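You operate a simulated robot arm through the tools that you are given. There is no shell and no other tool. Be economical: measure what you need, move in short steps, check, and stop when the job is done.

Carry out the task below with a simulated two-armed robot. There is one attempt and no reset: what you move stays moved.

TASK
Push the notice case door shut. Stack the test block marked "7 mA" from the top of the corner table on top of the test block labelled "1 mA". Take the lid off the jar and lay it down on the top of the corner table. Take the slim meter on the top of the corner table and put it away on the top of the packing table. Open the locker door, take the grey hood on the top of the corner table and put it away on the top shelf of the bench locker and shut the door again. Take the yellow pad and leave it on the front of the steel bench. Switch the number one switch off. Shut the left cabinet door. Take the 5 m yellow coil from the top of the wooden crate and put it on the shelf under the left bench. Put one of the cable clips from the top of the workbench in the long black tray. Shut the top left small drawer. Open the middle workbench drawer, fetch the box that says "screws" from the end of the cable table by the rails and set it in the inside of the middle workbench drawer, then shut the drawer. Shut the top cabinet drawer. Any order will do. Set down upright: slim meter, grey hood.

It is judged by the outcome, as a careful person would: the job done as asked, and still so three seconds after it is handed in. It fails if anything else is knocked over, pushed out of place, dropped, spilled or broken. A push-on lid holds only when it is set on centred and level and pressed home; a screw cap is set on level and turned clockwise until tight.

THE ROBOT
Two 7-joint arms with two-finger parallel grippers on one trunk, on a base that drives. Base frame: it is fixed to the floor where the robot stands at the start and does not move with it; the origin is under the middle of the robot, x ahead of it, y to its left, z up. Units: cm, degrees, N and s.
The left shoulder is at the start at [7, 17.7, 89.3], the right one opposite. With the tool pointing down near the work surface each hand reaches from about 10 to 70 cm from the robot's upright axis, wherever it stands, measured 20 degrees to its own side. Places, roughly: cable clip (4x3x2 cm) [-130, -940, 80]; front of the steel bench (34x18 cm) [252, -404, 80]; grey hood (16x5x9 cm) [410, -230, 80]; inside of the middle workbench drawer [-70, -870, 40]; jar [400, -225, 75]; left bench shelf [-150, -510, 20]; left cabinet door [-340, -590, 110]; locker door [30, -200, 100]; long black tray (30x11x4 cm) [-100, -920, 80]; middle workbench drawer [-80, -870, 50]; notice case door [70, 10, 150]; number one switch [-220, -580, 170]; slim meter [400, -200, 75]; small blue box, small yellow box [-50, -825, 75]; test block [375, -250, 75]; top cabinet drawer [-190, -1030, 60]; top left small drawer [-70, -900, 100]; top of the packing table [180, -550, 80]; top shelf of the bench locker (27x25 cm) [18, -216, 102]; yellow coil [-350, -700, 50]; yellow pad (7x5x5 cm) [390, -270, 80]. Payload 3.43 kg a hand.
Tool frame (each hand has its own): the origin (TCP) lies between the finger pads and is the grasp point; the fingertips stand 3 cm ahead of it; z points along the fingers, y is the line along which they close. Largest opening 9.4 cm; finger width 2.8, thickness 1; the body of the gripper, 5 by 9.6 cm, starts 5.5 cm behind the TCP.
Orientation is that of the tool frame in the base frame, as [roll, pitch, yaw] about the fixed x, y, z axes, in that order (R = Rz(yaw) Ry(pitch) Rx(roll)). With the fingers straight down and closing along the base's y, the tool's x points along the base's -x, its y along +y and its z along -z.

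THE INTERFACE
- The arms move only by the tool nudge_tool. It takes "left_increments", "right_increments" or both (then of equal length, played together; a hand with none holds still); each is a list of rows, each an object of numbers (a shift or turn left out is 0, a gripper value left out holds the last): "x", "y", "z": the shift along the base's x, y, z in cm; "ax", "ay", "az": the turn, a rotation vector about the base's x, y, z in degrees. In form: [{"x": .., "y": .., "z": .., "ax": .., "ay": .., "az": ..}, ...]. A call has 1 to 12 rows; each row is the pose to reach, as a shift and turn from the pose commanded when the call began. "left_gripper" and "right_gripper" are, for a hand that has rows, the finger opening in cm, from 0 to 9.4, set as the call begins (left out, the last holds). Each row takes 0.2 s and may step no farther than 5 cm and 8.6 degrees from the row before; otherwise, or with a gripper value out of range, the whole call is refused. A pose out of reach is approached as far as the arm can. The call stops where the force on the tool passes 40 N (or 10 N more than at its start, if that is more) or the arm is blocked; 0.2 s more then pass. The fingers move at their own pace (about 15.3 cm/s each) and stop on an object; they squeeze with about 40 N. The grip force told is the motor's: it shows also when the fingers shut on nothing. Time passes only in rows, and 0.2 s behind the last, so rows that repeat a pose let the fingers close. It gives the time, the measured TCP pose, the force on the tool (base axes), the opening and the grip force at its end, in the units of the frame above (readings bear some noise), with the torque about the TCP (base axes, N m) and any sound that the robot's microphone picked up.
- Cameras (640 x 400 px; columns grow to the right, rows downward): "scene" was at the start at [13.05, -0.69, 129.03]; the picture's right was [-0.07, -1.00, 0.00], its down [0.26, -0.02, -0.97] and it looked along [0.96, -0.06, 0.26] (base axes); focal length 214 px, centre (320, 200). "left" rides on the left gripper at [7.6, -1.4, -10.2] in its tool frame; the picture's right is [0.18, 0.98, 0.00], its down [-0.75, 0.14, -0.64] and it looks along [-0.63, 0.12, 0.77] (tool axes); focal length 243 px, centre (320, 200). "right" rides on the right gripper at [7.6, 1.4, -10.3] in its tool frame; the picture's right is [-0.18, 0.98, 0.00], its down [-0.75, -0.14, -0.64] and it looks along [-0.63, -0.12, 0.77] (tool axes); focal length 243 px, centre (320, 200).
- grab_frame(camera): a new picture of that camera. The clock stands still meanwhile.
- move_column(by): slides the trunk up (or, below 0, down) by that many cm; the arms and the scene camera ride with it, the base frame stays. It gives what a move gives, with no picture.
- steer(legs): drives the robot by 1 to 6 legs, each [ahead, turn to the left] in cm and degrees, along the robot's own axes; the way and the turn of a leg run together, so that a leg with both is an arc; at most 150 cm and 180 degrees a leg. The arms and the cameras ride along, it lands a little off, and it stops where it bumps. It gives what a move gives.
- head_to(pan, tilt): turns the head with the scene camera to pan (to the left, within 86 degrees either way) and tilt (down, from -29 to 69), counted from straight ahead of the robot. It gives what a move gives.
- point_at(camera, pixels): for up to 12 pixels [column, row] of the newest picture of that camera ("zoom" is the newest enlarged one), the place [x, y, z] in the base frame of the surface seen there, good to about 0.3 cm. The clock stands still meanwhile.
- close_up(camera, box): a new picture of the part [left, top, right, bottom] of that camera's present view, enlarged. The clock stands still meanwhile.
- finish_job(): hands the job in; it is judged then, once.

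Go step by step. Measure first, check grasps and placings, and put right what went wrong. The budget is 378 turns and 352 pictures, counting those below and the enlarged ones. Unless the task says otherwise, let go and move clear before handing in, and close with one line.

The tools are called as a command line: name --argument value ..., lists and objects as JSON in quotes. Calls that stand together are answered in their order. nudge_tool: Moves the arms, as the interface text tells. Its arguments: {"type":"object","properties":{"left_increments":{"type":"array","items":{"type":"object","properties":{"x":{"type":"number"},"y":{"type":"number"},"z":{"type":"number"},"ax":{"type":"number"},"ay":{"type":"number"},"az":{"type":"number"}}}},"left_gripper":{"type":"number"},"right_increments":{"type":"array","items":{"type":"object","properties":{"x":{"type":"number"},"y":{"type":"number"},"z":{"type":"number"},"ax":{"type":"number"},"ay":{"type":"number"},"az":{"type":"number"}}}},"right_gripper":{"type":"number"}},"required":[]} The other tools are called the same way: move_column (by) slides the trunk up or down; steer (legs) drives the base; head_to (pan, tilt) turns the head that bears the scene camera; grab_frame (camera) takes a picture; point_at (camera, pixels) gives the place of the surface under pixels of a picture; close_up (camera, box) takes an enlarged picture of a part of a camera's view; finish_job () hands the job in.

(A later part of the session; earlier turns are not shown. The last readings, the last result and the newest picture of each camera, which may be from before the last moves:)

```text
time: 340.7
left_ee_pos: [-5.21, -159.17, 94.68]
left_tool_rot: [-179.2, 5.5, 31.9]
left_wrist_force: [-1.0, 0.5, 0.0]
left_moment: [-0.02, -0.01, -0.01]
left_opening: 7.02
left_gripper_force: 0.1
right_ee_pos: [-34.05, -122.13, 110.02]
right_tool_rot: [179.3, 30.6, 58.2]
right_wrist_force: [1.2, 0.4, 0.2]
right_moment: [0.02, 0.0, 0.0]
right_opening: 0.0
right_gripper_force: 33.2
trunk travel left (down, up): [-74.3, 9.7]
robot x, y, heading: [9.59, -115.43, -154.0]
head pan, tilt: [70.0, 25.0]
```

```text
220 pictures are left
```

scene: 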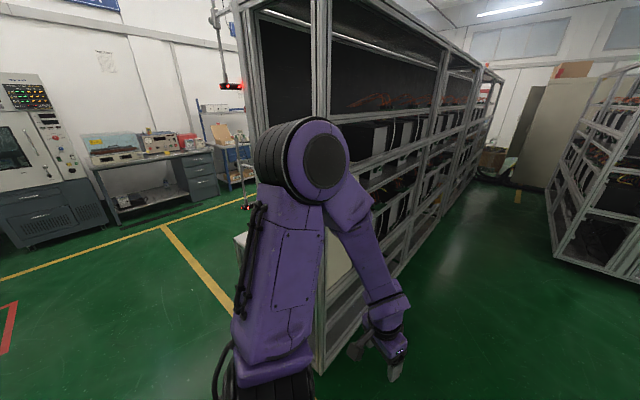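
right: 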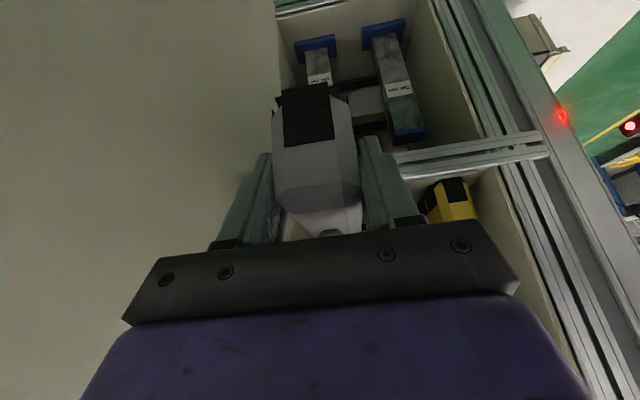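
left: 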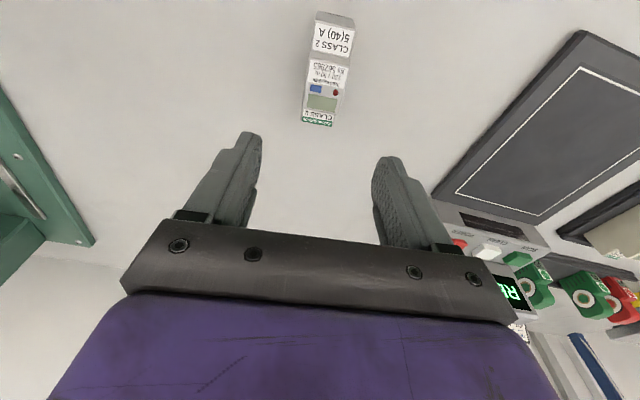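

The left elbow is on the door side. I'll go around so that I face the door's outer face.

steer --legs '[[0, 19], [56, 0], [0, 110]]'

head_to --pan 0 --tilt 20

grab_frame --camera "scene"

```text
time: 349.5
left_ee_pos: [14.26, -141.05, 94.67]
left_tool_rot: [-179.1, 5.5, 159.3]
left_wrist_force: [0.3, -0.3, 0.9]
left_moment: [0.0, -0.02, 0.03]
left_opening: 7.01
left_gripper_force: 0.0
right_ee_pos: [2.57, -186.34, 110.02]
right_tool_rot: [179.2, 30.6, -174.5]
right_wrist_force: [0.7, 0.3, 0.2]
right_moment: [0.03, 0.0, -0.03]
right_opening: 0.0
right_gripper_force: 33.0
trunk travel left (down, up): [-74.3, 9.7]
robot x, y, heading: [-29.73, -155.72, -26.8]
head pan, tilt: [70.0, 25.0]
```

```text
time: 350.9
left_ee_pos: [14.43, -141.12, 94.77]
left_tool_rot: [-179.2, 5.5, 159.3]
left_wrist_force: [-0.1, -0.4, 0.0]
left_moment: [0.0, -0.01, 0.03]
left_opening: 6.99
left_gripper_force: 0.0
right_ee_pos: [2.55, -186.33, 110.03]
right_tool_rot: [179.2, 30.6, -174.5]
right_wrist_force: [-0.4, 0.4, -0.5]
right_moment: [-0.02, -0.01, 0.0]
right_opening: 0.01
right_gripper_force: 32.7
trunk travel left (down, up): [-74.3, 9.7]
robot x, y, heading: [-29.31, -155.89, -26.5]
head pan, tilt: [0.0, 20.0]
```

```text
219 pictures are left
```

scene: 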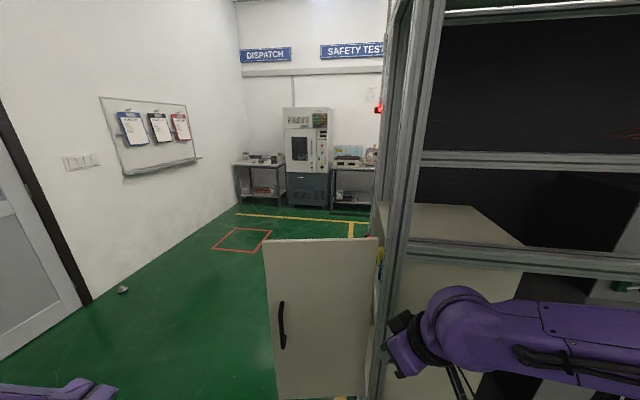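

I now face the outer door face with its handle at (282,325). Bring the left hand to the handle area and push forward.

nudge_tool --left_increments '[{"x": -3, "y": -3}, {"x": -4.5, "y": -7}, {"x": -5, "y": -11.5}, {"x": -5, "y": -16}, {"x": -5, "y": -20.5}, {"x": -4, "y": -25}, {"x": -3.5, "y": -28}]' --left_gripper 0

grab_frame --camera "scene"

```text
time: 352.5
left_ee_pos: [11.29, -169.12, 94.63]
left_tool_rot: [-179.1, 5.5, 159.4]
left_wrist_force: [-0.4, -0.1, 0.6]
left_moment: [0.0, 0.01, -0.04]
left_opening: 0.0
left_gripper_force: 32.7
left hand out of reach, approached as far as the arm can: row 1, 2, 3
right_ee_pos: [2.65, -186.57, 109.87]
right_tool_rot: [179.0, 30.7, -174.6]
right_wrist_force: [0.3, 0.0, 0.5]
right_moment: [0.01, -0.03, 0.01]
right_opening: 0.0
right_gripper_force: 33.3
trunk travel left (down, up): [-74.3, 9.7]
robot x, y, heading: [-29.58, -155.67, -26.5]
head pan, tilt: [0.0, 20.0]
```

```text
218 pictures are left
```

scene: 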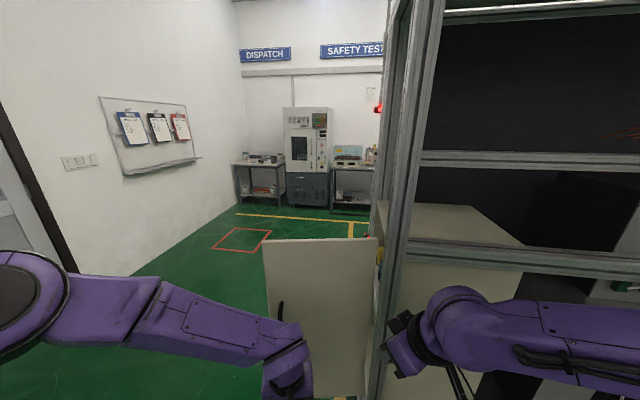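

nudge_tool --left_increments '[{"x": 4, "y": 0.5}, {"x": 8, "y": 0.5}, {"x": 12, "y": 0}, {"x": 15.5, "y": -1}, {"x": 19, "y": -3}, {"x": 22, "y": -6}]'

grab_frame --camera "scene"

```text
time: 353.9
left_ee_pos: [32.96, -175.15, 94.68]
left_tool_rot: [-179.2, 5.4, 159.2]
left_wrist_force: [0.4, -0.6, 0.5]
left_moment: [0.04, 0.0, 0.0]
left_opening: 0.01
left_gripper_force: 32.9
right_ee_pos: [2.75, -186.56, 109.98]
right_tool_rot: [179.1, 30.6, -174.6]
right_wrist_force: [-0.1, 0.3, 0.8]
right_moment: [0.02, 0.02, 0.01]
right_opening: 0.0
right_gripper_force: 33.6
trunk travel left (down, up): [-74.3, 9.7]
robot x, y, heading: [-29.44, -155.56, -26.3]
head pan, tilt: [0.0, 20.0]
```

```text
217 pictures are left
```

scene: 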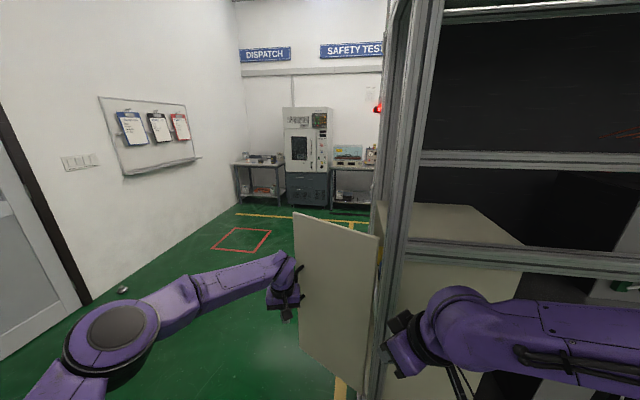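

Door is about half shut. I'll back off and go round to the front for the final push.

nudge_tool --left_increments '[{"x": -4, "y": 2}, {"x": -8, "y": 4}, {"x": -12, "y": 6}, {"x": -16, "y": 8}, {"x": -18, "y": 9}]'

steer --legs '[[-28, 0], [0, 34], [120, 0], [0, -133]]'

grab_frame --camera "scene"

```text
time: 355.1
left_ee_pos: [14.88, -165.95, 94.5]
left_tool_rot: [-179.1, 5.5, 159.3]
left_wrist_force: [-0.4, 0.6, 0.3]
left_moment: [0.01, 0.02, 0.0]
left_opening: 0.0
left_gripper_force: 32.9
right_ee_pos: [2.65, -186.41, 110.12]
right_tool_rot: [179.2, 30.6, -174.4]
right_wrist_force: [-0.1, 0.1, -0.4]
right_moment: [-0.01, -0.02, -0.01]
right_opening: 0.0
right_gripper_force: 33.0
trunk travel left (down, up): [-74.3, 9.7]
robot x, y, heading: [-29.42, -155.74, -26.4]
head pan, tilt: [0.0, 20.0]
```

```text
time: 369.8
left_ee_pos: [51.18, -169.17, 94.54]
left_tool_rot: [-179.1, 5.5, 64.4]
left_wrist_force: [-0.1, 0.3, 0.0]
left_moment: [0.03, 0.0, 0.03]
left_opening: 0.0
left_gripper_force: 33.0
right_ee_pos: [31.94, -155.14, 109.94]
right_tool_rot: [179.1, 30.5, 90.5]
right_wrist_force: [-0.3, -0.5, -0.8]
right_moment: [-0.06, 0.0, 0.01]
right_opening: 0.0
right_gripper_force: 32.8
trunk travel left (down, up): [-74.3, 9.7]
robot x, y, heading: [65.29, -125.96, -121.4]
head pan, tilt: [0.0, 20.0]
```

```text
216 pictures are left
```

scene: 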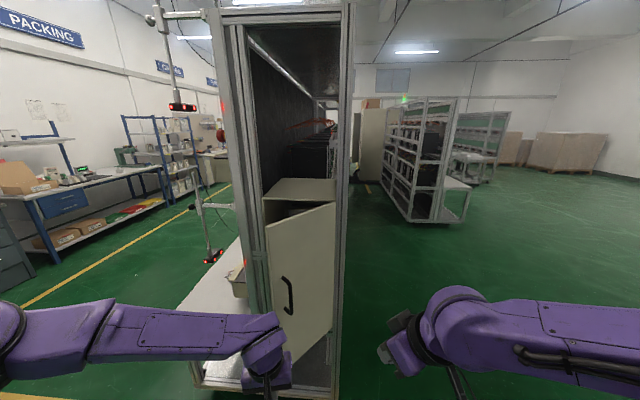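

nudge_tool --left_increments '[{"x": 2, "y": -1.5}, {"x": 4, "y": -3}, {"x": 5, "y": -3.6}, {"x": 5, "y": -3.6}]' --right_increments '[{"x": 0, "y": 3}, {"x": -2, "y": 6}, {"x": -4, "y": 9}, {"x": -5, "y": 11}]'

steer --legs '[[0, -4.5], [28, 0]]'

grab_frame --camera "scene"

```text
time: 370.8
left_ee_pos: [56.2, -172.9, 94.68]
left_tool_rot: [-179.2, 5.6, 64.5]
left_wrist_force: [-0.3, 0.5, 0.4]
left_moment: [-0.03, -0.01, -0.03]
left_opening: 0.01
left_gripper_force: 32.9
right_ee_pos: [25.49, -145.4, 110.83]
right_tool_rot: [179.1, 30.6, 90.7]
right_wrist_force: [-0.5, -0.4, 0.2]
right_moment: [0.0, -0.02, -0.03]
right_opening: 0.01
right_gripper_force: 33.3
right hand out of reach, approached as far as the arm can: row 3, 4
trunk travel left (down, up): [-74.3, 9.7]
robot x, y, heading: [65.28, -125.88, -121.5]
head pan, tilt: [0.0, 20.0]
```

```text
time: 372.8
left_ee_pos: [42.92, -185.93, 94.13]
left_tool_rot: [-179.6, 3.8, 60.6]
left_wrist_force: [0.1, -0.1, -0.5]
left_moment: [0.06, 0.01, 0.04]
left_opening: 0.03
left_gripper_force: 33.0
right_ee_pos: [13.78, -157.0, 110.89]
right_tool_rot: [179.2, 30.4, 86.1]
right_wrist_force: [0.9, -0.7, 0.2]
right_moment: [0.02, 0.05, -0.04]
right_opening: 0.0
right_gripper_force: 32.5
trunk travel left (down, up): [-74.3, 9.7]
robot x, y, heading: [54.69, -140.07, -126.1]
head pan, tilt: [0.0, 20.0]
stopped in leg 2: the robot was blocked; the commanded pose is now the measured one
```

```text
215 pictures are left
```

scene: 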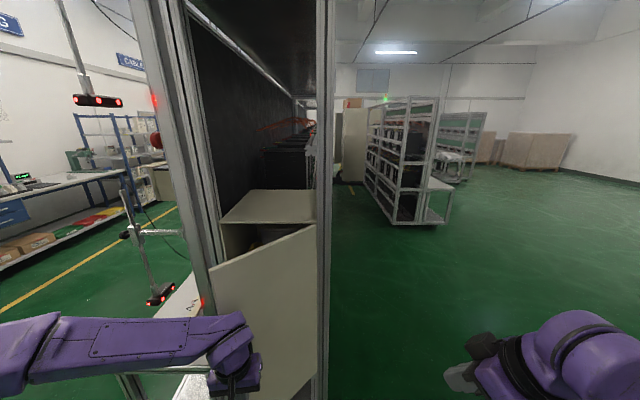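

nudge_tool --left_increments '[{"x": -1, "y": -2}, {"x": -2, "y": -4}, {"x": -3, "y": -6.5}, {"x": -4, "y": -9}, {"x": -5.5, "y": -11.5}]'

grab_frame --camera "scene"

grab_frame --camera "left"

```text
time: 373.2
left_ee_pos: [43.23, -186.91, 94.2]
left_tool_rot: [179.9, 2.8, 61.4]
left_wrist_force: [36.8, 9.3, 14.9]
left_moment: [-0.46, 3.62, 0.29]
left_opening: 0.0
left_gripper_force: 33.0
right_ee_pos: [14.34, -156.74, 111.0]
right_tool_rot: [179.4, 30.7, 86.4]
right_wrist_force: [-0.1, 0.3, 0.0]
right_moment: [-0.01, 0.0, 0.03]
right_opening: 0.0
right_gripper_force: 32.9
trunk travel left (down, up): [-74.3, 9.7]
robot x, y, heading: [54.73, -140.05, -125.6]
head pan, tilt: [0.0, 20.0]
stopped in row 2 (left hand): the force on the tool passed its limit at 49 N (the readings are from after the stop); the commanded pose is now the measured one
```

```text
214 pictures are left
```

scene: 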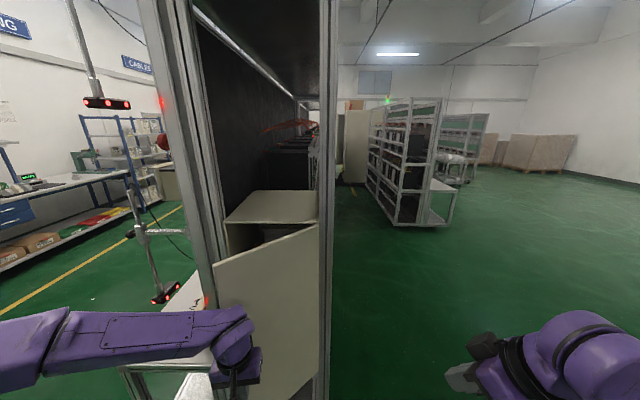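

```text
213 pictures are left
```

left: 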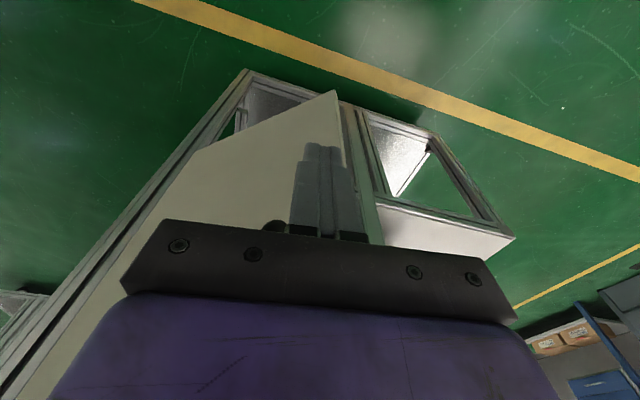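

The gripper is catching the handle sideways. Move to the hinge side of the handle and push.

nudge_tool --left_increments '[{"x": 1, "y": 3}, {"x": 1, "y": 6.5}, {"x": -3, "y": 7}, {"x": -7, "y": 7}, {"x": -11, "y": 7}, {"x": -11, "y": 4}, {"x": -11, "y": 0}]'

nudge_tool --left_increments '[{"x": 0, "y": -2}, {"x": 0, "y": -4}, {"x": -0.5, "y": -6}, {"x": -1, "y": -8}, {"x": -1.5, "y": -10}, {"x": -2, "y": -12}]'

grab_frame --camera "scene"

```text
time: 374.8
left_ee_pos: [31.48, -187.53, 93.85]
left_tool_rot: [179.7, 2.6, 60.9]
left_wrist_force: [-0.1, 0.3, -0.5]
left_moment: [0.03, 0.01, 0.0]
left_opening: 0.0
left_gripper_force: 33.2
right_ee_pos: [13.7, -157.1, 110.83]
right_tool_rot: [178.9, 30.3, 86.2]
right_wrist_force: [-0.2, -0.7, -0.4]
right_moment: [0.02, -0.02, 0.0]
right_opening: 0.0
right_gripper_force: 33.0
trunk travel left (down, up): [-74.3, 9.7]
robot x, y, heading: [54.4, -140.15, -125.9]
head pan, tilt: [0.0, 20.0]
```

```text
time: 376.2
left_ee_pos: [29.74, -198.09, 93.98]
left_tool_rot: [179.8, 2.1, 61.1]
left_wrist_force: [20.3, 17.6, 14.1]
left_moment: [-1.53, 1.71, 0.03]
left_opening: 0.0
left_gripper_force: 32.6
right_ee_pos: [13.83, -156.84, 111.06]
right_tool_rot: [179.1, 30.5, 86.3]
right_wrist_force: [-0.9, -0.5, -0.7]
right_moment: [0.01, -0.07, -0.01]
right_opening: 0.0
right_gripper_force: 33.0
trunk travel left (down, up): [-74.3, 9.7]
robot x, y, heading: [54.44, -140.19, -125.8]
head pan, tilt: [0.0, 20.0]
stopped in row 6 (left hand): the force on the tool passed its limit at 46 N (the readings are from after the stop); the commanded pose is now the measured one
```

```text
212 pictures are left
```

scene: 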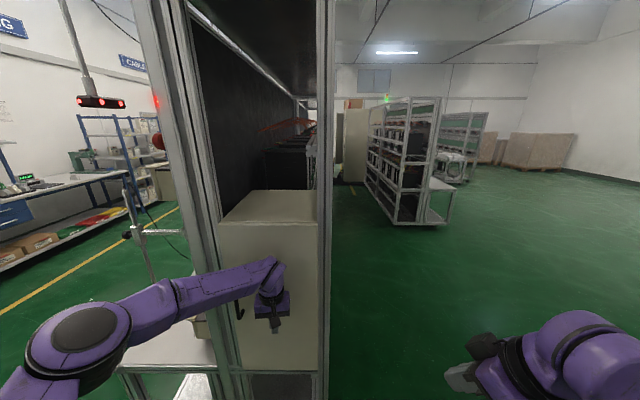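

Looks shut. Back away and verify the door plane.

nudge_tool --left_increments '[{"x": 2, "y": 3}, {"x": 4, "y": 7}]'

steer --legs '[[-25, 0]]'

close_up --camera "scene" --box '[180, 150, 380, 300]'

point_at --camera "zoom" --pixels '[[250, 110], [300, 110], [360, 110], [400, 110], [235, 110], [250, 160]]'

```text
time: 376.8
left_ee_pos: [33.79, -191.19, 93.92]
left_tool_rot: [179.8, 2.2, 61.0]
left_wrist_force: [0.7, 1.0, -0.6]
left_moment: [-0.02, 0.0, 0.01]
left_opening: 0.0
left_gripper_force: 32.9
right_ee_pos: [13.86, -156.76, 110.99]
right_tool_rot: [179.1, 30.5, 86.2]
right_wrist_force: [-0.3, 0.3, -0.5]
right_moment: [-0.01, -0.01, 0.01]
right_opening: 0.02
right_gripper_force: 33.0
trunk travel left (down, up): [-74.3, 9.7]
robot x, y, heading: [54.77, -140.3, -125.8]
head pan, tilt: [0.0, 20.0]
```

```text
time: 378.6
left_ee_pos: [48.25, -171.01, 93.73]
left_tool_rot: [179.8, 2.1, 60.9]
left_wrist_force: [0.1, 0.3, -1.2]
left_moment: [0.01, -0.01, -0.02]
left_opening: 0.02
left_gripper_force: 33.0
right_ee_pos: [28.22, -136.67, 110.78]
right_tool_rot: [179.0, 30.4, 86.2]
right_wrist_force: [0.2, 0.1, -0.3]
right_moment: [-0.01, -0.03, -0.02]
right_opening: 0.0
right_gripper_force: 33.0
trunk travel left (down, up): [-74.3, 9.7]
robot x, y, heading: [69.07, -120.29, -125.6]
head pan, tilt: [0.0, 20.0]
```

```text
2.67 times, centred on (280, 225) of scene
```

zoom: 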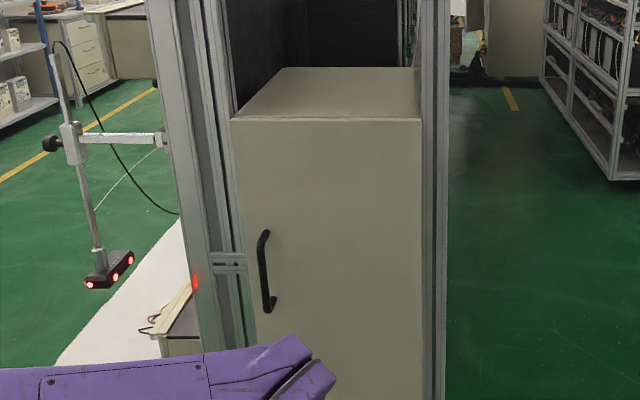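

```text
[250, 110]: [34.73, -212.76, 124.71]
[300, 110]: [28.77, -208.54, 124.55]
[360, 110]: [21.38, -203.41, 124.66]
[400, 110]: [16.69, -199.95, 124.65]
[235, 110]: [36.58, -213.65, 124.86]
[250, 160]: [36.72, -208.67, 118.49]
```

The locker door is shut. Reset the right hand to pointing down and drive over to the left aisle towards the far end.

nudge_tool --right_increments '[{"ax": 7.5, "ay": -0.5}, {"ax": 15, "ay": -1}, {"ax": 22.5, "ay": -1.5}, {"ax": 30, "ay": -2}]'

nudge_tool --right_increments '[{"az": -8}, {"az": -16}, {"az": -24}, {"az": -32}]'

steer --legs '[[0, 90], [150, 0], [15, 0], [0, -90], [150, 0], [150, 0]]'

head_to --pan -25 --tilt 5

grab_frame --camera "scene"

```text
time: 379.6
left_ee_pos: [48.3, -171.23, 93.93]
left_tool_rot: [179.8, 2.0, 60.8]
left_wrist_force: [0.3, 0.3, 0.0]
left_moment: [-0.01, 0.05, 0.06]
left_opening: 0.01
left_gripper_force: 32.9
right_ee_pos: [28.31, -136.88, 110.74]
right_tool_rot: [179.1, 0.2, 86.1]
right_wrist_force: [-0.2, -0.2, 0.3]
right_moment: [0.05, 0.03, 0.03]
right_opening: 0.02
right_gripper_force: 32.9
trunk travel left (down, up): [-74.3, 9.7]
robot x, y, heading: [69.1, -120.02, -125.8]
head pan, tilt: [0.0, 20.0]
```

```text
time: 380.6
left_ee_pos: [48.34, -171.14, 94.01]
left_tool_rot: [179.8, 2.1, 60.9]
left_wrist_force: [0.5, 0.5, -0.2]
left_moment: [0.0, 0.0, 0.03]
left_opening: 0.01
left_gripper_force: 33.2
right_ee_pos: [28.17, -136.71, 110.71]
right_tool_rot: [179.1, 0.3, 54.0]
right_wrist_force: [-0.4, -0.2, -0.6]
right_moment: [0.01, 0.0, 0.0]
right_opening: 0.02
right_gripper_force: 32.3
trunk travel left (down, up): [-74.3, 9.7]
robot x, y, heading: [69.16, -119.8, -125.8]
head pan, tilt: [0.0, 20.0]
```

```text
time: 410.5
left_ee_pos: [4.93, -512.14, 93.9]
left_tool_rot: [179.8, 2.1, 61.3]
left_wrist_force: [-1.1, 0.0, 0.8]
left_moment: [0.0, -0.01, -0.04]
left_opening: 0.0
left_gripper_force: 32.9
right_ee_pos: [-15.35, -478.06, 110.85]
right_tool_rot: [179.1, 0.4, 54.5]
right_wrist_force: [1.1, 0.4, 0.2]
right_moment: [-0.01, -0.01, 0.03]
right_opening: 0.01
right_gripper_force: 33.3
trunk travel left (down, up): [-74.3, 9.7]
robot x, y, heading: [25.76, -460.81, -125.7]
head pan, tilt: [0.0, 20.0]
```

```text
time: 411.4
left_ee_pos: [4.87, -512.2, 93.86]
left_tool_rot: [179.7, 2.1, 61.4]
left_wrist_force: [-0.5, -0.9, -0.2]
left_moment: [-0.03, -0.03, 0.0]
left_opening: 0.0
left_gripper_force: 33.1
right_ee_pos: [-15.38, -478.05, 110.87]
right_tool_rot: [179.0, 0.3, 54.5]
right_wrist_force: [-0.1, 0.6, -0.2]
right_moment: [0.01, 0.04, -0.06]
right_opening: 0.0
right_gripper_force: 33.2
trunk travel left (down, up): [-74.3, 9.7]
robot x, y, heading: [25.48, -460.79, -125.6]
head pan, tilt: [-25.0, 5.0]
```

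```text
210 pictures are left
```

scene: 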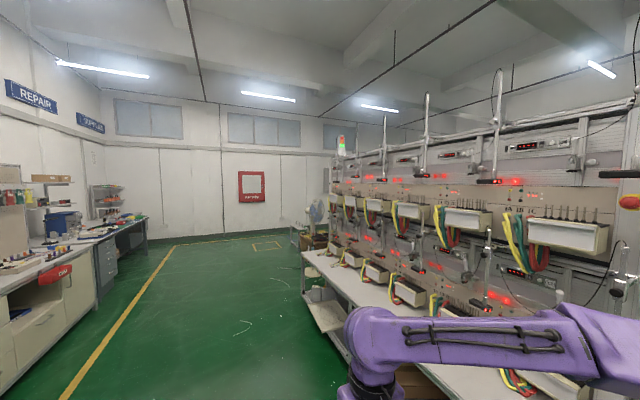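

steer --legs '[[150, 0], [60, 0]]'

head_to --pan -50 --tilt 10

grab_frame --camera "scene"

head_to --pan 0 --tilt 10

grab_frame --camera "scene"

```text
time: 421.8
left_ee_pos: [-118.23, -682.07, 93.94]
left_tool_rot: [179.8, 2.0, 60.9]
left_wrist_force: [0.1, 1.3, -0.3]
left_moment: [-0.02, 0.01, 0.01]
left_opening: 0.0
left_gripper_force: 32.5
right_ee_pos: [-138.42, -647.91, 110.82]
right_tool_rot: [179.1, 0.4, 54.2]
right_wrist_force: [0.2, -0.1, -0.5]
right_moment: [-0.02, 0.01, 0.03]
right_opening: 0.01
right_gripper_force: 33.1
trunk travel left (down, up): [-74.3, 9.7]
robot x, y, heading: [-97.39, -630.66, -125.6]
head pan, tilt: [-25.0, 5.0]
```

```text
time: 422.7
left_ee_pos: [-118.33, -682.08, 93.86]
left_tool_rot: [179.8, 2.1, 60.9]
left_wrist_force: [0.8, -0.4, -0.3]
left_moment: [0.03, -0.03, -0.02]
left_opening: 0.01
left_gripper_force: 32.7
right_ee_pos: [-138.33, -647.77, 110.77]
right_tool_rot: [179.0, 0.3, 54.3]
right_wrist_force: [0.4, -0.2, 0.0]
right_moment: [-0.03, -0.01, -0.05]
right_opening: 0.01
right_gripper_force: 32.7
trunk travel left (down, up): [-74.3, 9.7]
robot x, y, heading: [-97.16, -631.05, -125.6]
head pan, tilt: [-50.0, 10.0]
```

```text
209 pictures are left
```

scene: 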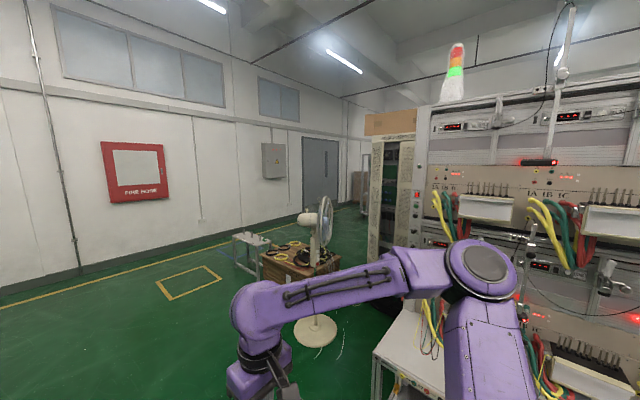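

```text
time: 423.9
left_ee_pos: [-118.24, -682.2, 93.77]
left_tool_rot: [179.8, 2.1, 60.9]
left_wrist_force: [0.4, 0.4, 0.0]
left_moment: [0.04, -0.02, 0.06]
left_opening: 0.0
left_gripper_force: 32.4
right_ee_pos: [-138.34, -647.75, 110.79]
right_tool_rot: [179.0, 0.3, 54.2]
right_wrist_force: [0.6, -0.7, -0.2]
right_moment: [-0.04, 0.01, 0.01]
right_opening: 0.01
right_gripper_force: 32.5
trunk travel left (down, up): [-74.3, 9.7]
robot x, y, heading: [-97.13, -630.66, -125.7]
head pan, tilt: [0.0, 10.0]
```

```text
208 pictures are left
```

scene: 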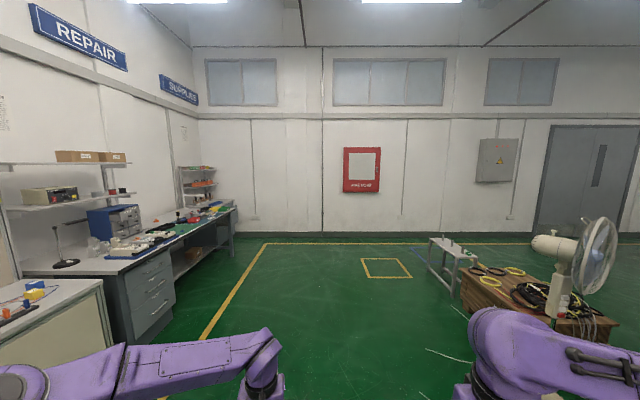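

head_to --pan -50 --tilt 5

close_up --camera "scene" --box '[360, 60, 520, 220]'

close_up --camera "scene" --box '[220, 180, 400, 320]'

point_at --camera "scene" --pixels '[[375, 190], [416, 190], [440, 160], [300, 260], [270, 235], [305, 295]]'

```text
time: 425.1
left_ee_pos: [-118.36, -682.03, 93.84]
left_tool_rot: [179.9, 2.1, 60.9]
left_wrist_force: [0.2, -1.2, 0.6]
left_moment: [-0.01, -0.03, -0.01]
left_opening: 0.02
left_gripper_force: 33.5
right_ee_pos: [-138.29, -647.75, 110.91]
right_tool_rot: [178.9, 0.3, 54.2]
right_wrist_force: [0.1, 0.2, 0.4]
right_moment: [0.0, 0.0, -0.03]
right_opening: 0.01
right_gripper_force: 33.1
trunk travel left (down, up): [-74.3, 9.7]
robot x, y, heading: [-97.1, -631.07, -125.3]
head pan, tilt: [-50.0, 5.0]
```

```text
2.50 times, centred on (440, 140) of scene
```

zoom: 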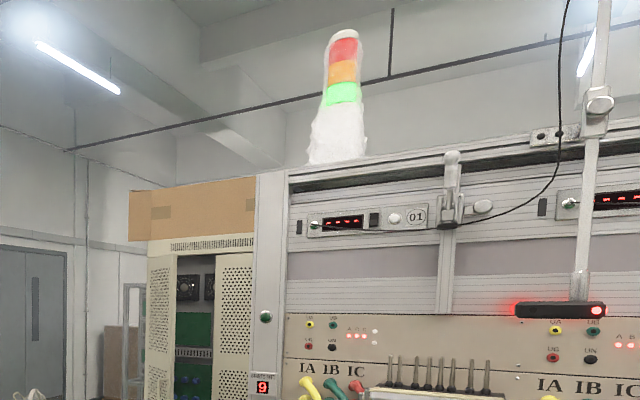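

```text
2.86 times, centred on (310, 250) of scene
```

zoom: 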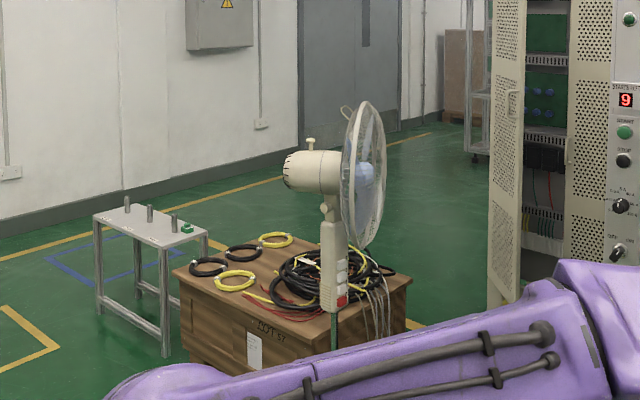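

```text
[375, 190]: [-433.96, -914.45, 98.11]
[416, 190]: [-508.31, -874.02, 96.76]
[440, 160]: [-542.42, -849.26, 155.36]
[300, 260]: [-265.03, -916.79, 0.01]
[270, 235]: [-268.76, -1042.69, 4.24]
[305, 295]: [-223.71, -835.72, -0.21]
```

point_at --camera "zoom" --pixels '[[276, 240], [235, 280], [209, 266], [243, 253], [300, 310], [508, 100], [575, 180], [600, 100], [335, 300], [190, 275], [410, 285], [155, 235]]'

```text
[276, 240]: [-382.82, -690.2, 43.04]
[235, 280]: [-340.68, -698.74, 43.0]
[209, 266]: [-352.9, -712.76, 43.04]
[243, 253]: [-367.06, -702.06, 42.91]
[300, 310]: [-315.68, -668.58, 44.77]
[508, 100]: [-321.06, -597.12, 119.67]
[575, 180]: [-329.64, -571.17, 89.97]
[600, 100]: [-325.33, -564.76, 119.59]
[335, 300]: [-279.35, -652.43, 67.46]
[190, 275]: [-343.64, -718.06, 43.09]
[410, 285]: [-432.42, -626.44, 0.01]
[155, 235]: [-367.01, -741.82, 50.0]
```

Coil A (yellow, front) is at ≈(-341,-699,43) on the crate. Drive to stand before it and look for the tags.

steer --legs '[[0, -28.3], [110, 0], [108, 0], [0, -62]]'

head_to --pan 0 --tilt 45

grab_frame --camera "scene"

```text
time: 440.0
left_ee_pos: [-344.09, -713.14, 93.85]
left_tool_rot: [179.7, 2.1, -26.4]
left_wrist_force: [0.6, 0.1, 1.0]
left_moment: [-0.01, 0.0, -0.02]
left_opening: 0.0
left_gripper_force: 33.8
right_ee_pos: [-310.71, -691.54, 110.76]
right_tool_rot: [179.0, 0.3, -33.3]
right_wrist_force: [-1.2, 0.0, -0.4]
right_moment: [-0.01, 0.02, 0.0]
right_opening: 0.0
right_gripper_force: 33.2
trunk travel left (down, up): [-74.3, 9.7]
robot x, y, heading: [-291.89, -732.07, 146.7]
head pan, tilt: [-50.0, 5.0]
```

```text
time: 441.2
left_ee_pos: [-344.15, -713.23, 93.82]
left_tool_rot: [179.8, 2.2, -26.5]
left_wrist_force: [0.5, -0.3, -1.0]
left_moment: [0.0, 0.0, 0.0]
left_opening: 0.0
left_gripper_force: 33.2
right_ee_pos: [-310.64, -691.7, 110.65]
right_tool_rot: [179.0, 0.3, -33.3]
right_wrist_force: [0.4, -0.4, 0.3]
right_moment: [0.01, 0.0, -0.01]
right_opening: 0.0
right_gripper_force: 33.2
trunk travel left (down, up): [-74.3, 9.7]
robot x, y, heading: [-292.36, -731.81, 146.6]
head pan, tilt: [0.0, 45.0]
```

```text
205 pictures are left
```

scene: 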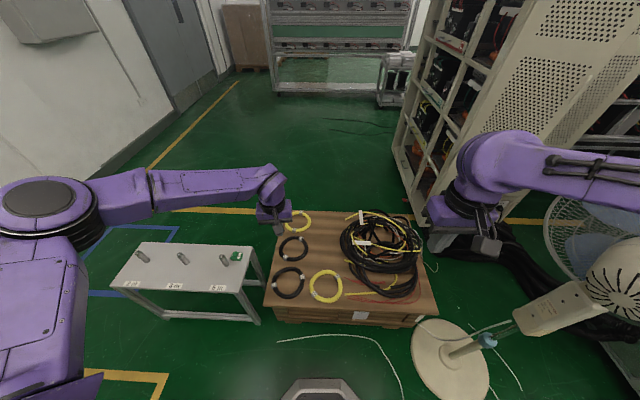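

close_up --camera "scene" --box '[260, 200, 360, 310]'

close_up --camera "scene" --box '[90, 200, 270, 320]'

```text
3.64 times, centred on (310, 255) of scene
```

zoom: 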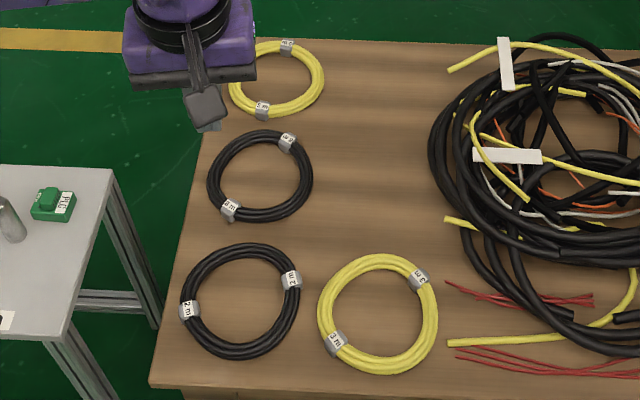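

```text
3.33 times, centred on (180, 260) of scene
```

zoom: 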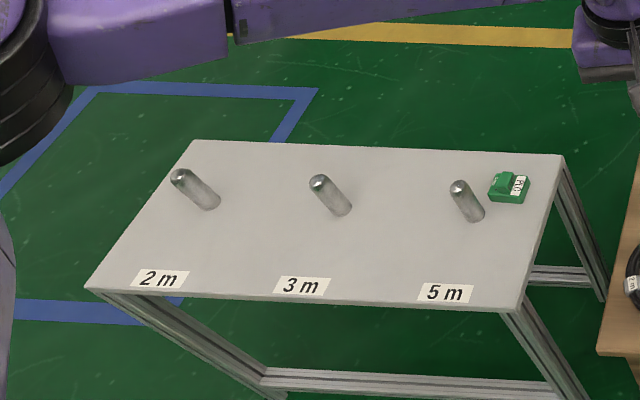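

close_up --camera "scene" --box '[284, 205, 316, 235]'

close_up --camera "scene" --box '[308, 265, 348, 305]'

```text
13.33 times, centred on (300, 220) of scene
```

zoom: 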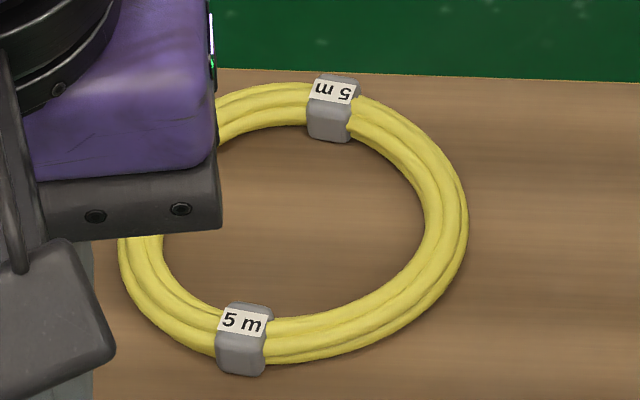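

```text
10.00 times, centred on (328, 285) of scene
```

zoom: 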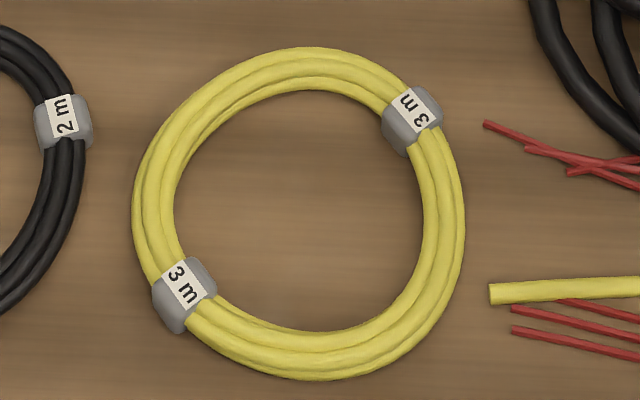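

The 5 m coil is the back one. Measure it and the crate edges.

point_at --camera "scene" --pixels '[[311, 219], [296, 230], [300, 210], [306, 228], [272, 300], [430, 300], [408, 216], [320, 216], [246, 246], [246, 292], [162, 244], [118, 283]]'

```text
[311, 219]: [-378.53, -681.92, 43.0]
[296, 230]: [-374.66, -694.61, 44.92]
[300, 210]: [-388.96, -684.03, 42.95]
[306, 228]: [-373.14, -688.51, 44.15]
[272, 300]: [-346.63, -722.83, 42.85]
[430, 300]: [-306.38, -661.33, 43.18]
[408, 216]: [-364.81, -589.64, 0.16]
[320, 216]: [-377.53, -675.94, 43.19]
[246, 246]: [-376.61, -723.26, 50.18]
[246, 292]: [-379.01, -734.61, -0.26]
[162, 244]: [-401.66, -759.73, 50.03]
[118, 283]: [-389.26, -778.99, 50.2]
```

point_at --camera "scene" --pixels '[[450, 380], [425, 340], [545, 320], [610, 280], [560, 240], [480, 345], [600, 200], [490, 190], [600, 150]]'

head_to --pan -50 --tilt 35

grab_frame --camera "scene"

```text
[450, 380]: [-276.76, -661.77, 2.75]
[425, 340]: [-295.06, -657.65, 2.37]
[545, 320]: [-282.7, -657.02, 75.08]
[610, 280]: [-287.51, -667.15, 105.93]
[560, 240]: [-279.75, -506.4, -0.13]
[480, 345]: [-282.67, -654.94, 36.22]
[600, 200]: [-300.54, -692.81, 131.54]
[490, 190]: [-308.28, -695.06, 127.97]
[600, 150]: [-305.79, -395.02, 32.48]
```

```text
time: 442.4
left_ee_pos: [-344.02, -713.3, 93.83]
left_tool_rot: [179.7, 2.0, -26.5]
left_wrist_force: [0.3, 0.4, 0.2]
left_moment: [-0.01, 0.0, 0.0]
left_opening: 0.01
left_gripper_force: 32.6
right_ee_pos: [-310.61, -691.72, 110.88]
right_tool_rot: [179.0, 0.4, -33.3]
right_wrist_force: [-0.5, 0.3, 0.0]
right_moment: [-0.01, 0.02, -0.02]
right_opening: 0.0
right_gripper_force: 32.5
trunk travel left (down, up): [-74.3, 9.7]
robot x, y, heading: [-292.12, -731.39, 146.9]
head pan, tilt: [-50.0, 35.0]
```

```text
200 pictures are left
```

scene: 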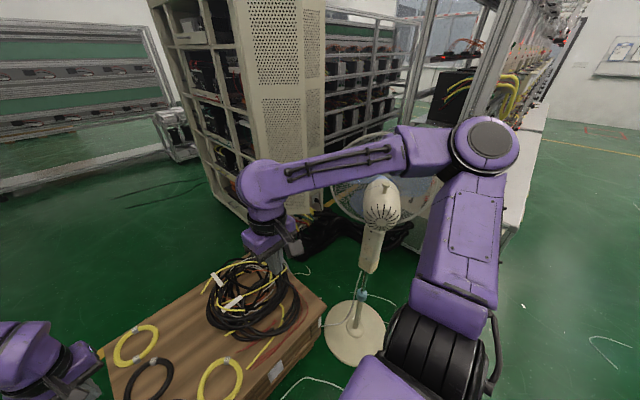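

The fan stands right beside my right arm, so I'll back up, shift left and use the right hand for the coil.

steer --legs '[[-30, 0], [0, 90], [15, 0], [0, -90]]'

move_column --by -36

nudge_tool --left_increments '[{"z": 4.5}, {"z": 9}, {"z": 13.5}, {"z": 18}, {"z": 22}]' --right_increments '[{"z": 0}, {"z": 0}, {"z": 0}, {"z": 0}, {"z": 0}]' --right_gripper 6

head_to --pan -5 --tilt 40

grab_frame --camera "scene"

```text
time: 453.0
left_ee_pos: [-327.57, -742.27, 93.92]
left_tool_rot: [179.8, 2.1, -26.3]
left_wrist_force: [0.1, -0.2, 0.4]
left_moment: [0.04, 0.0, 0.02]
left_opening: 0.0
left_gripper_force: 33.0
right_ee_pos: [-294.16, -720.62, 110.92]
right_tool_rot: [179.0, 0.3, -33.2]
right_wrist_force: [-0.3, 0.4, -0.4]
right_moment: [0.0, -0.01, -0.02]
right_opening: 0.02
right_gripper_force: 33.1
trunk travel left (down, up): [-74.3, 9.7]
robot x, y, heading: [-275.69, -760.33, 147.0]
head pan, tilt: [-50.0, 35.0]
```

```text
time: 456.5
left_ee_pos: [-327.49, -742.33, 57.81]
left_tool_rot: [179.8, 2.1, -26.3]
left_wrist_force: [0.5, -0.1, 0.1]
left_moment: [0.02, -0.01, -0.03]
left_opening: 0.02
left_gripper_force: 32.7
right_ee_pos: [-294.14, -720.61, 74.97]
right_tool_rot: [179.0, 0.3, -33.2]
right_wrist_force: [0.2, -0.1, 0.0]
right_moment: [-0.02, 0.02, -0.02]
right_opening: 0.0
right_gripper_force: 32.9
trunk travel left (down, up): [-38.3, 45.7]
robot x, y, heading: [-275.43, -761.26, 147.3]
head pan, tilt: [-50.0, 35.0]
```

```text
time: 457.7
left_ee_pos: [-327.55, -742.56, 79.94]
left_tool_rot: [179.8, 2.1, -26.3]
left_wrist_force: [0.3, 0.1, 0.8]
left_moment: [0.0, -0.04, 0.0]
left_opening: 0.01
left_gripper_force: 32.8
right_ee_pos: [-294.15, -720.74, 74.87]
right_tool_rot: [179.0, 0.3, -33.1]
right_wrist_force: [0.5, -0.5, 0.5]
right_moment: [0.03, 0.01, 0.03]
right_opening: 6.04
right_gripper_force: 0.0
trunk travel left (down, up): [-38.3, 45.7]
robot x, y, heading: [-275.47, -760.94, 146.9]
head pan, tilt: [-50.0, 35.0]
```

```text
time: 458.8
left_ee_pos: [-327.63, -742.49, 79.93]
left_tool_rot: [179.8, 2.2, -26.3]
left_wrist_force: [-0.3, 0.3, 0.2]
left_moment: [0.03, -0.02, 0.02]
left_opening: 0.0
left_gripper_force: 33.1
right_ee_pos: [-294.25, -720.56, 74.88]
right_tool_rot: [179.0, 0.4, -33.1]
right_wrist_force: [-1.3, 0.6, -0.3]
right_moment: [0.05, 0.02, 0.0]
right_opening: 6.0
right_gripper_force: 0.1
trunk travel left (down, up): [-38.3, 45.7]
robot x, y, heading: [-275.66, -761.07, 147.3]
head pan, tilt: [-5.0, 40.0]
```

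```text
199 pictures are left
```

scene: 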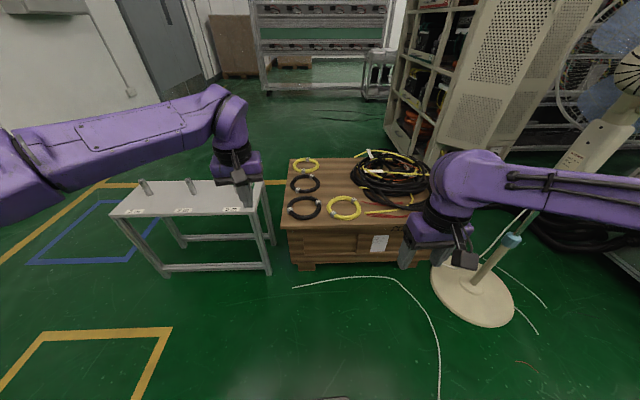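

nudge_tool --right_increments '[{"x": -2.6, "y": -0.9, "ax": 4.1, "ay": 6.3}, {"x": -5.2, "y": -1.8, "ax": 8.2, "ay": 12.6}, {"x": -7.8, "y": -2.7, "ax": 12.3, "ay": 18.9}, {"x": -10.4, "y": -3.6, "ax": 16.4, "ay": 25.1}, {"x": -13, "y": -4.5, "ax": 20.5, "ay": 31.4}, {"x": -15.4, "y": -5.4, "ax": 24.6, "ay": 37.7}]'

steer --legs '[[53, 0]]'

grab_frame --camera "scene"

grab_frame --camera "right"

```text
time: 460.2
left_ee_pos: [-327.79, -742.51, 79.81]
left_tool_rot: [179.8, 2.2, -26.3]
left_wrist_force: [0.3, 0.0, 0.2]
left_moment: [0.01, -0.01, 0.02]
left_opening: 0.0
left_gripper_force: 32.3
right_ee_pos: [-309.76, -726.13, 74.82]
right_tool_rot: [179.2, 45.4, -32.9]
right_wrist_force: [0.3, 0.2, 0.4]
right_moment: [0.03, -0.02, -0.01]
right_opening: 6.0
right_gripper_force: 0.0
trunk travel left (down, up): [-38.3, 45.7]
robot x, y, heading: [-275.82, -761.02, 147.4]
head pan, tilt: [-5.0, 40.0]
```

```text
time: 463.2
left_ee_pos: [-371.45, -713.67, 79.84]
left_tool_rot: [179.8, 2.1, -26.6]
left_wrist_force: [-0.3, -1.7, -0.9]
left_moment: [-0.02, 0.01, -0.02]
left_opening: 0.0
left_gripper_force: 33.1
right_ee_pos: [-353.59, -697.18, 74.74]
right_tool_rot: [179.1, 45.3, -33.3]
right_wrist_force: [0.7, 0.1, -0.9]
right_moment: [0.04, -0.02, 0.04]
right_opening: 5.99
right_gripper_force: 0.0
trunk travel left (down, up): [-38.3, 45.7]
robot x, y, heading: [-319.47, -732.15, 147.0]
head pan, tilt: [-5.0, 40.0]
```

```text
198 pictures are left
```

scene: 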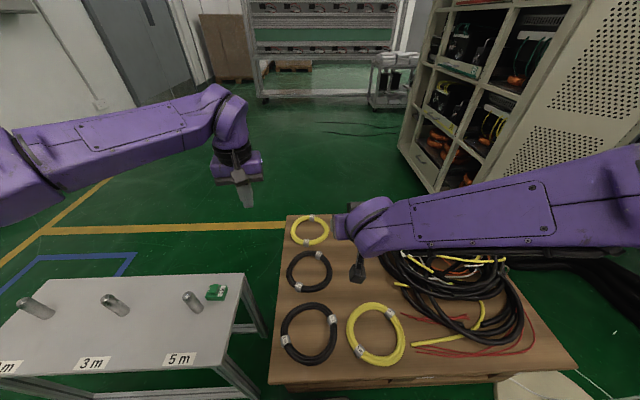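

```text
197 pictures are left
```

right: 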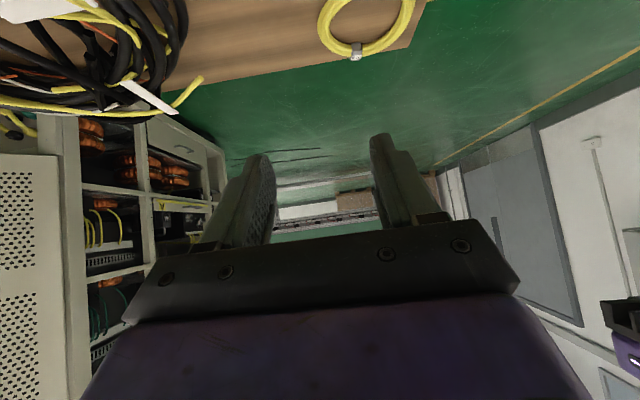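

point_at --camera "scene" --pixels '[[292, 230], [328, 231], [306, 243], [312, 217], [326, 222], [322, 239]]'

point_at --camera "right" --pixels '[[325, 28], [356, 50], [410, 15], [335, 42]]'

```text
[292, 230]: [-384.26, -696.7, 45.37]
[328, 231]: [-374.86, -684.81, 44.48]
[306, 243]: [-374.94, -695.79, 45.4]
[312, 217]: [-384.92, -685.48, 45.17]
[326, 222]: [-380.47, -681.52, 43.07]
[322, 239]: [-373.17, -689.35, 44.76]
```

```text
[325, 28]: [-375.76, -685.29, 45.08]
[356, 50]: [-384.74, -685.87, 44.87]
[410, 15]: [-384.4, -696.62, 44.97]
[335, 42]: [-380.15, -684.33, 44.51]
```

Coil centre ≈(-379.6,-690.7), radius 7.6. Grip its right side at (-375.6,-684.5).

nudge_tool --right_increments '[{"x": -2.8, "y": 1.5, "z": -3.6}, {"x": -5.6, "y": 3, "z": -7.2}, {"x": -8.4, "y": 4.4, "z": -10.8}, {"x": -11, "y": 5.9, "z": -14.5}, {"x": -13.7, "y": 7.3, "z": -18.2}, {"x": -16.3, "y": 9, "z": -21.3}]'

grab_frame --camera "right"

grab_frame --camera "scene"

```text
time: 464.6
left_ee_pos: [-371.62, -713.55, 79.71]
left_tool_rot: [179.8, 2.0, -26.5]
left_wrist_force: [-0.3, -0.5, 0.5]
left_moment: [-0.03, -0.01, 0.0]
left_opening: 0.0
left_gripper_force: 33.0
right_ee_pos: [-369.76, -688.34, 53.39]
right_tool_rot: [179.1, 45.3, -33.4]
right_wrist_force: [0.1, 0.2, 0.3]
right_moment: [-0.02, -0.01, -0.02]
right_opening: 5.99
right_gripper_force: 0.1
trunk travel left (down, up): [-38.3, 45.7]
robot x, y, heading: [-319.3, -732.12, 146.9]
head pan, tilt: [-5.0, 40.0]
```

```text
196 pictures are left
```

right: 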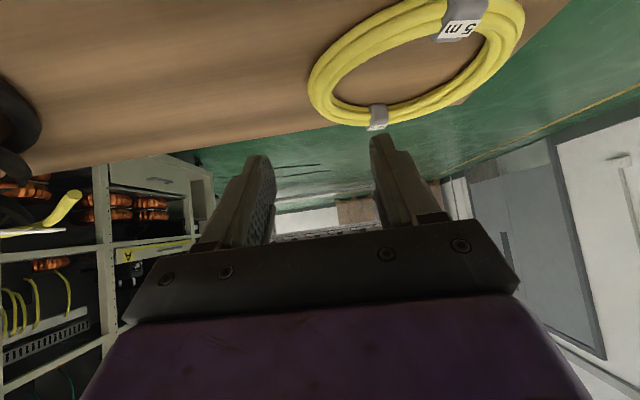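

```text
195 pictures are left
```

scene: 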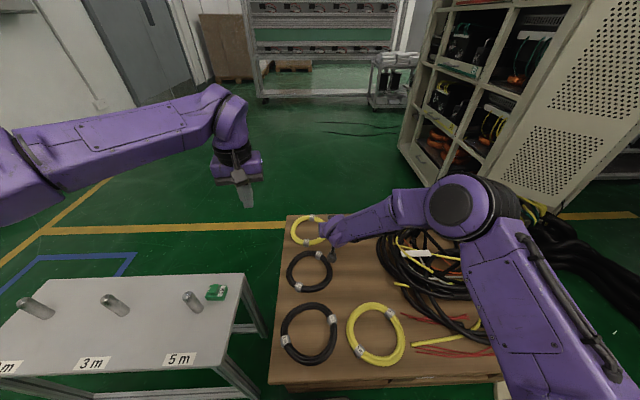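

Aligned with the rim at column ~320. Go in and close.

nudge_tool --right_increments '[{"x": -1.5, "y": 1, "z": -1.8}, {"x": -3, "y": 2, "z": -3.6}, {"x": -4.5, "y": 3, "z": -5.3}, {"x": -5.8, "y": 3.8, "z": -6.7}, {"x": -5.8, "y": 3.8, "z": -6.7}]'

grab_frame --camera "right"

```text
time: 465.8
left_ee_pos: [-371.48, -713.62, 79.89]
left_tool_rot: [179.8, 2.1, -26.5]
left_wrist_force: [0.4, 0.4, 1.0]
left_moment: [0.03, 0.0, 0.01]
left_opening: 0.02
left_gripper_force: 33.5
right_ee_pos: [-375.6, -684.59, 46.65]
right_tool_rot: [179.1, 45.3, -33.3]
right_wrist_force: [0.4, 0.7, -0.8]
right_moment: [-0.01, 0.01, 0.01]
right_opening: 6.01
right_gripper_force: 0.0
trunk travel left (down, up): [-38.3, 45.7]
robot x, y, heading: [-319.43, -732.23, 147.0]
head pan, tilt: [-5.0, 40.0]
```

```text
194 pictures are left
```

right: 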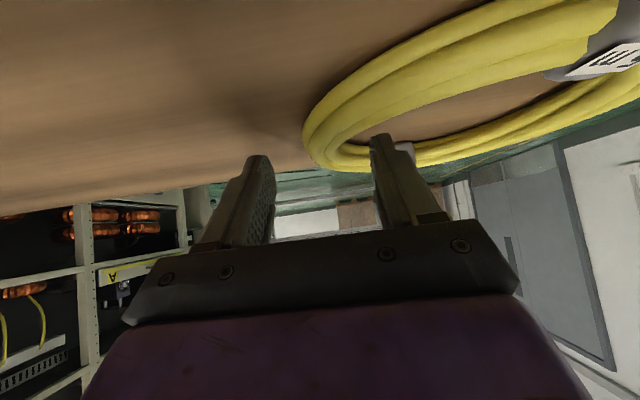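

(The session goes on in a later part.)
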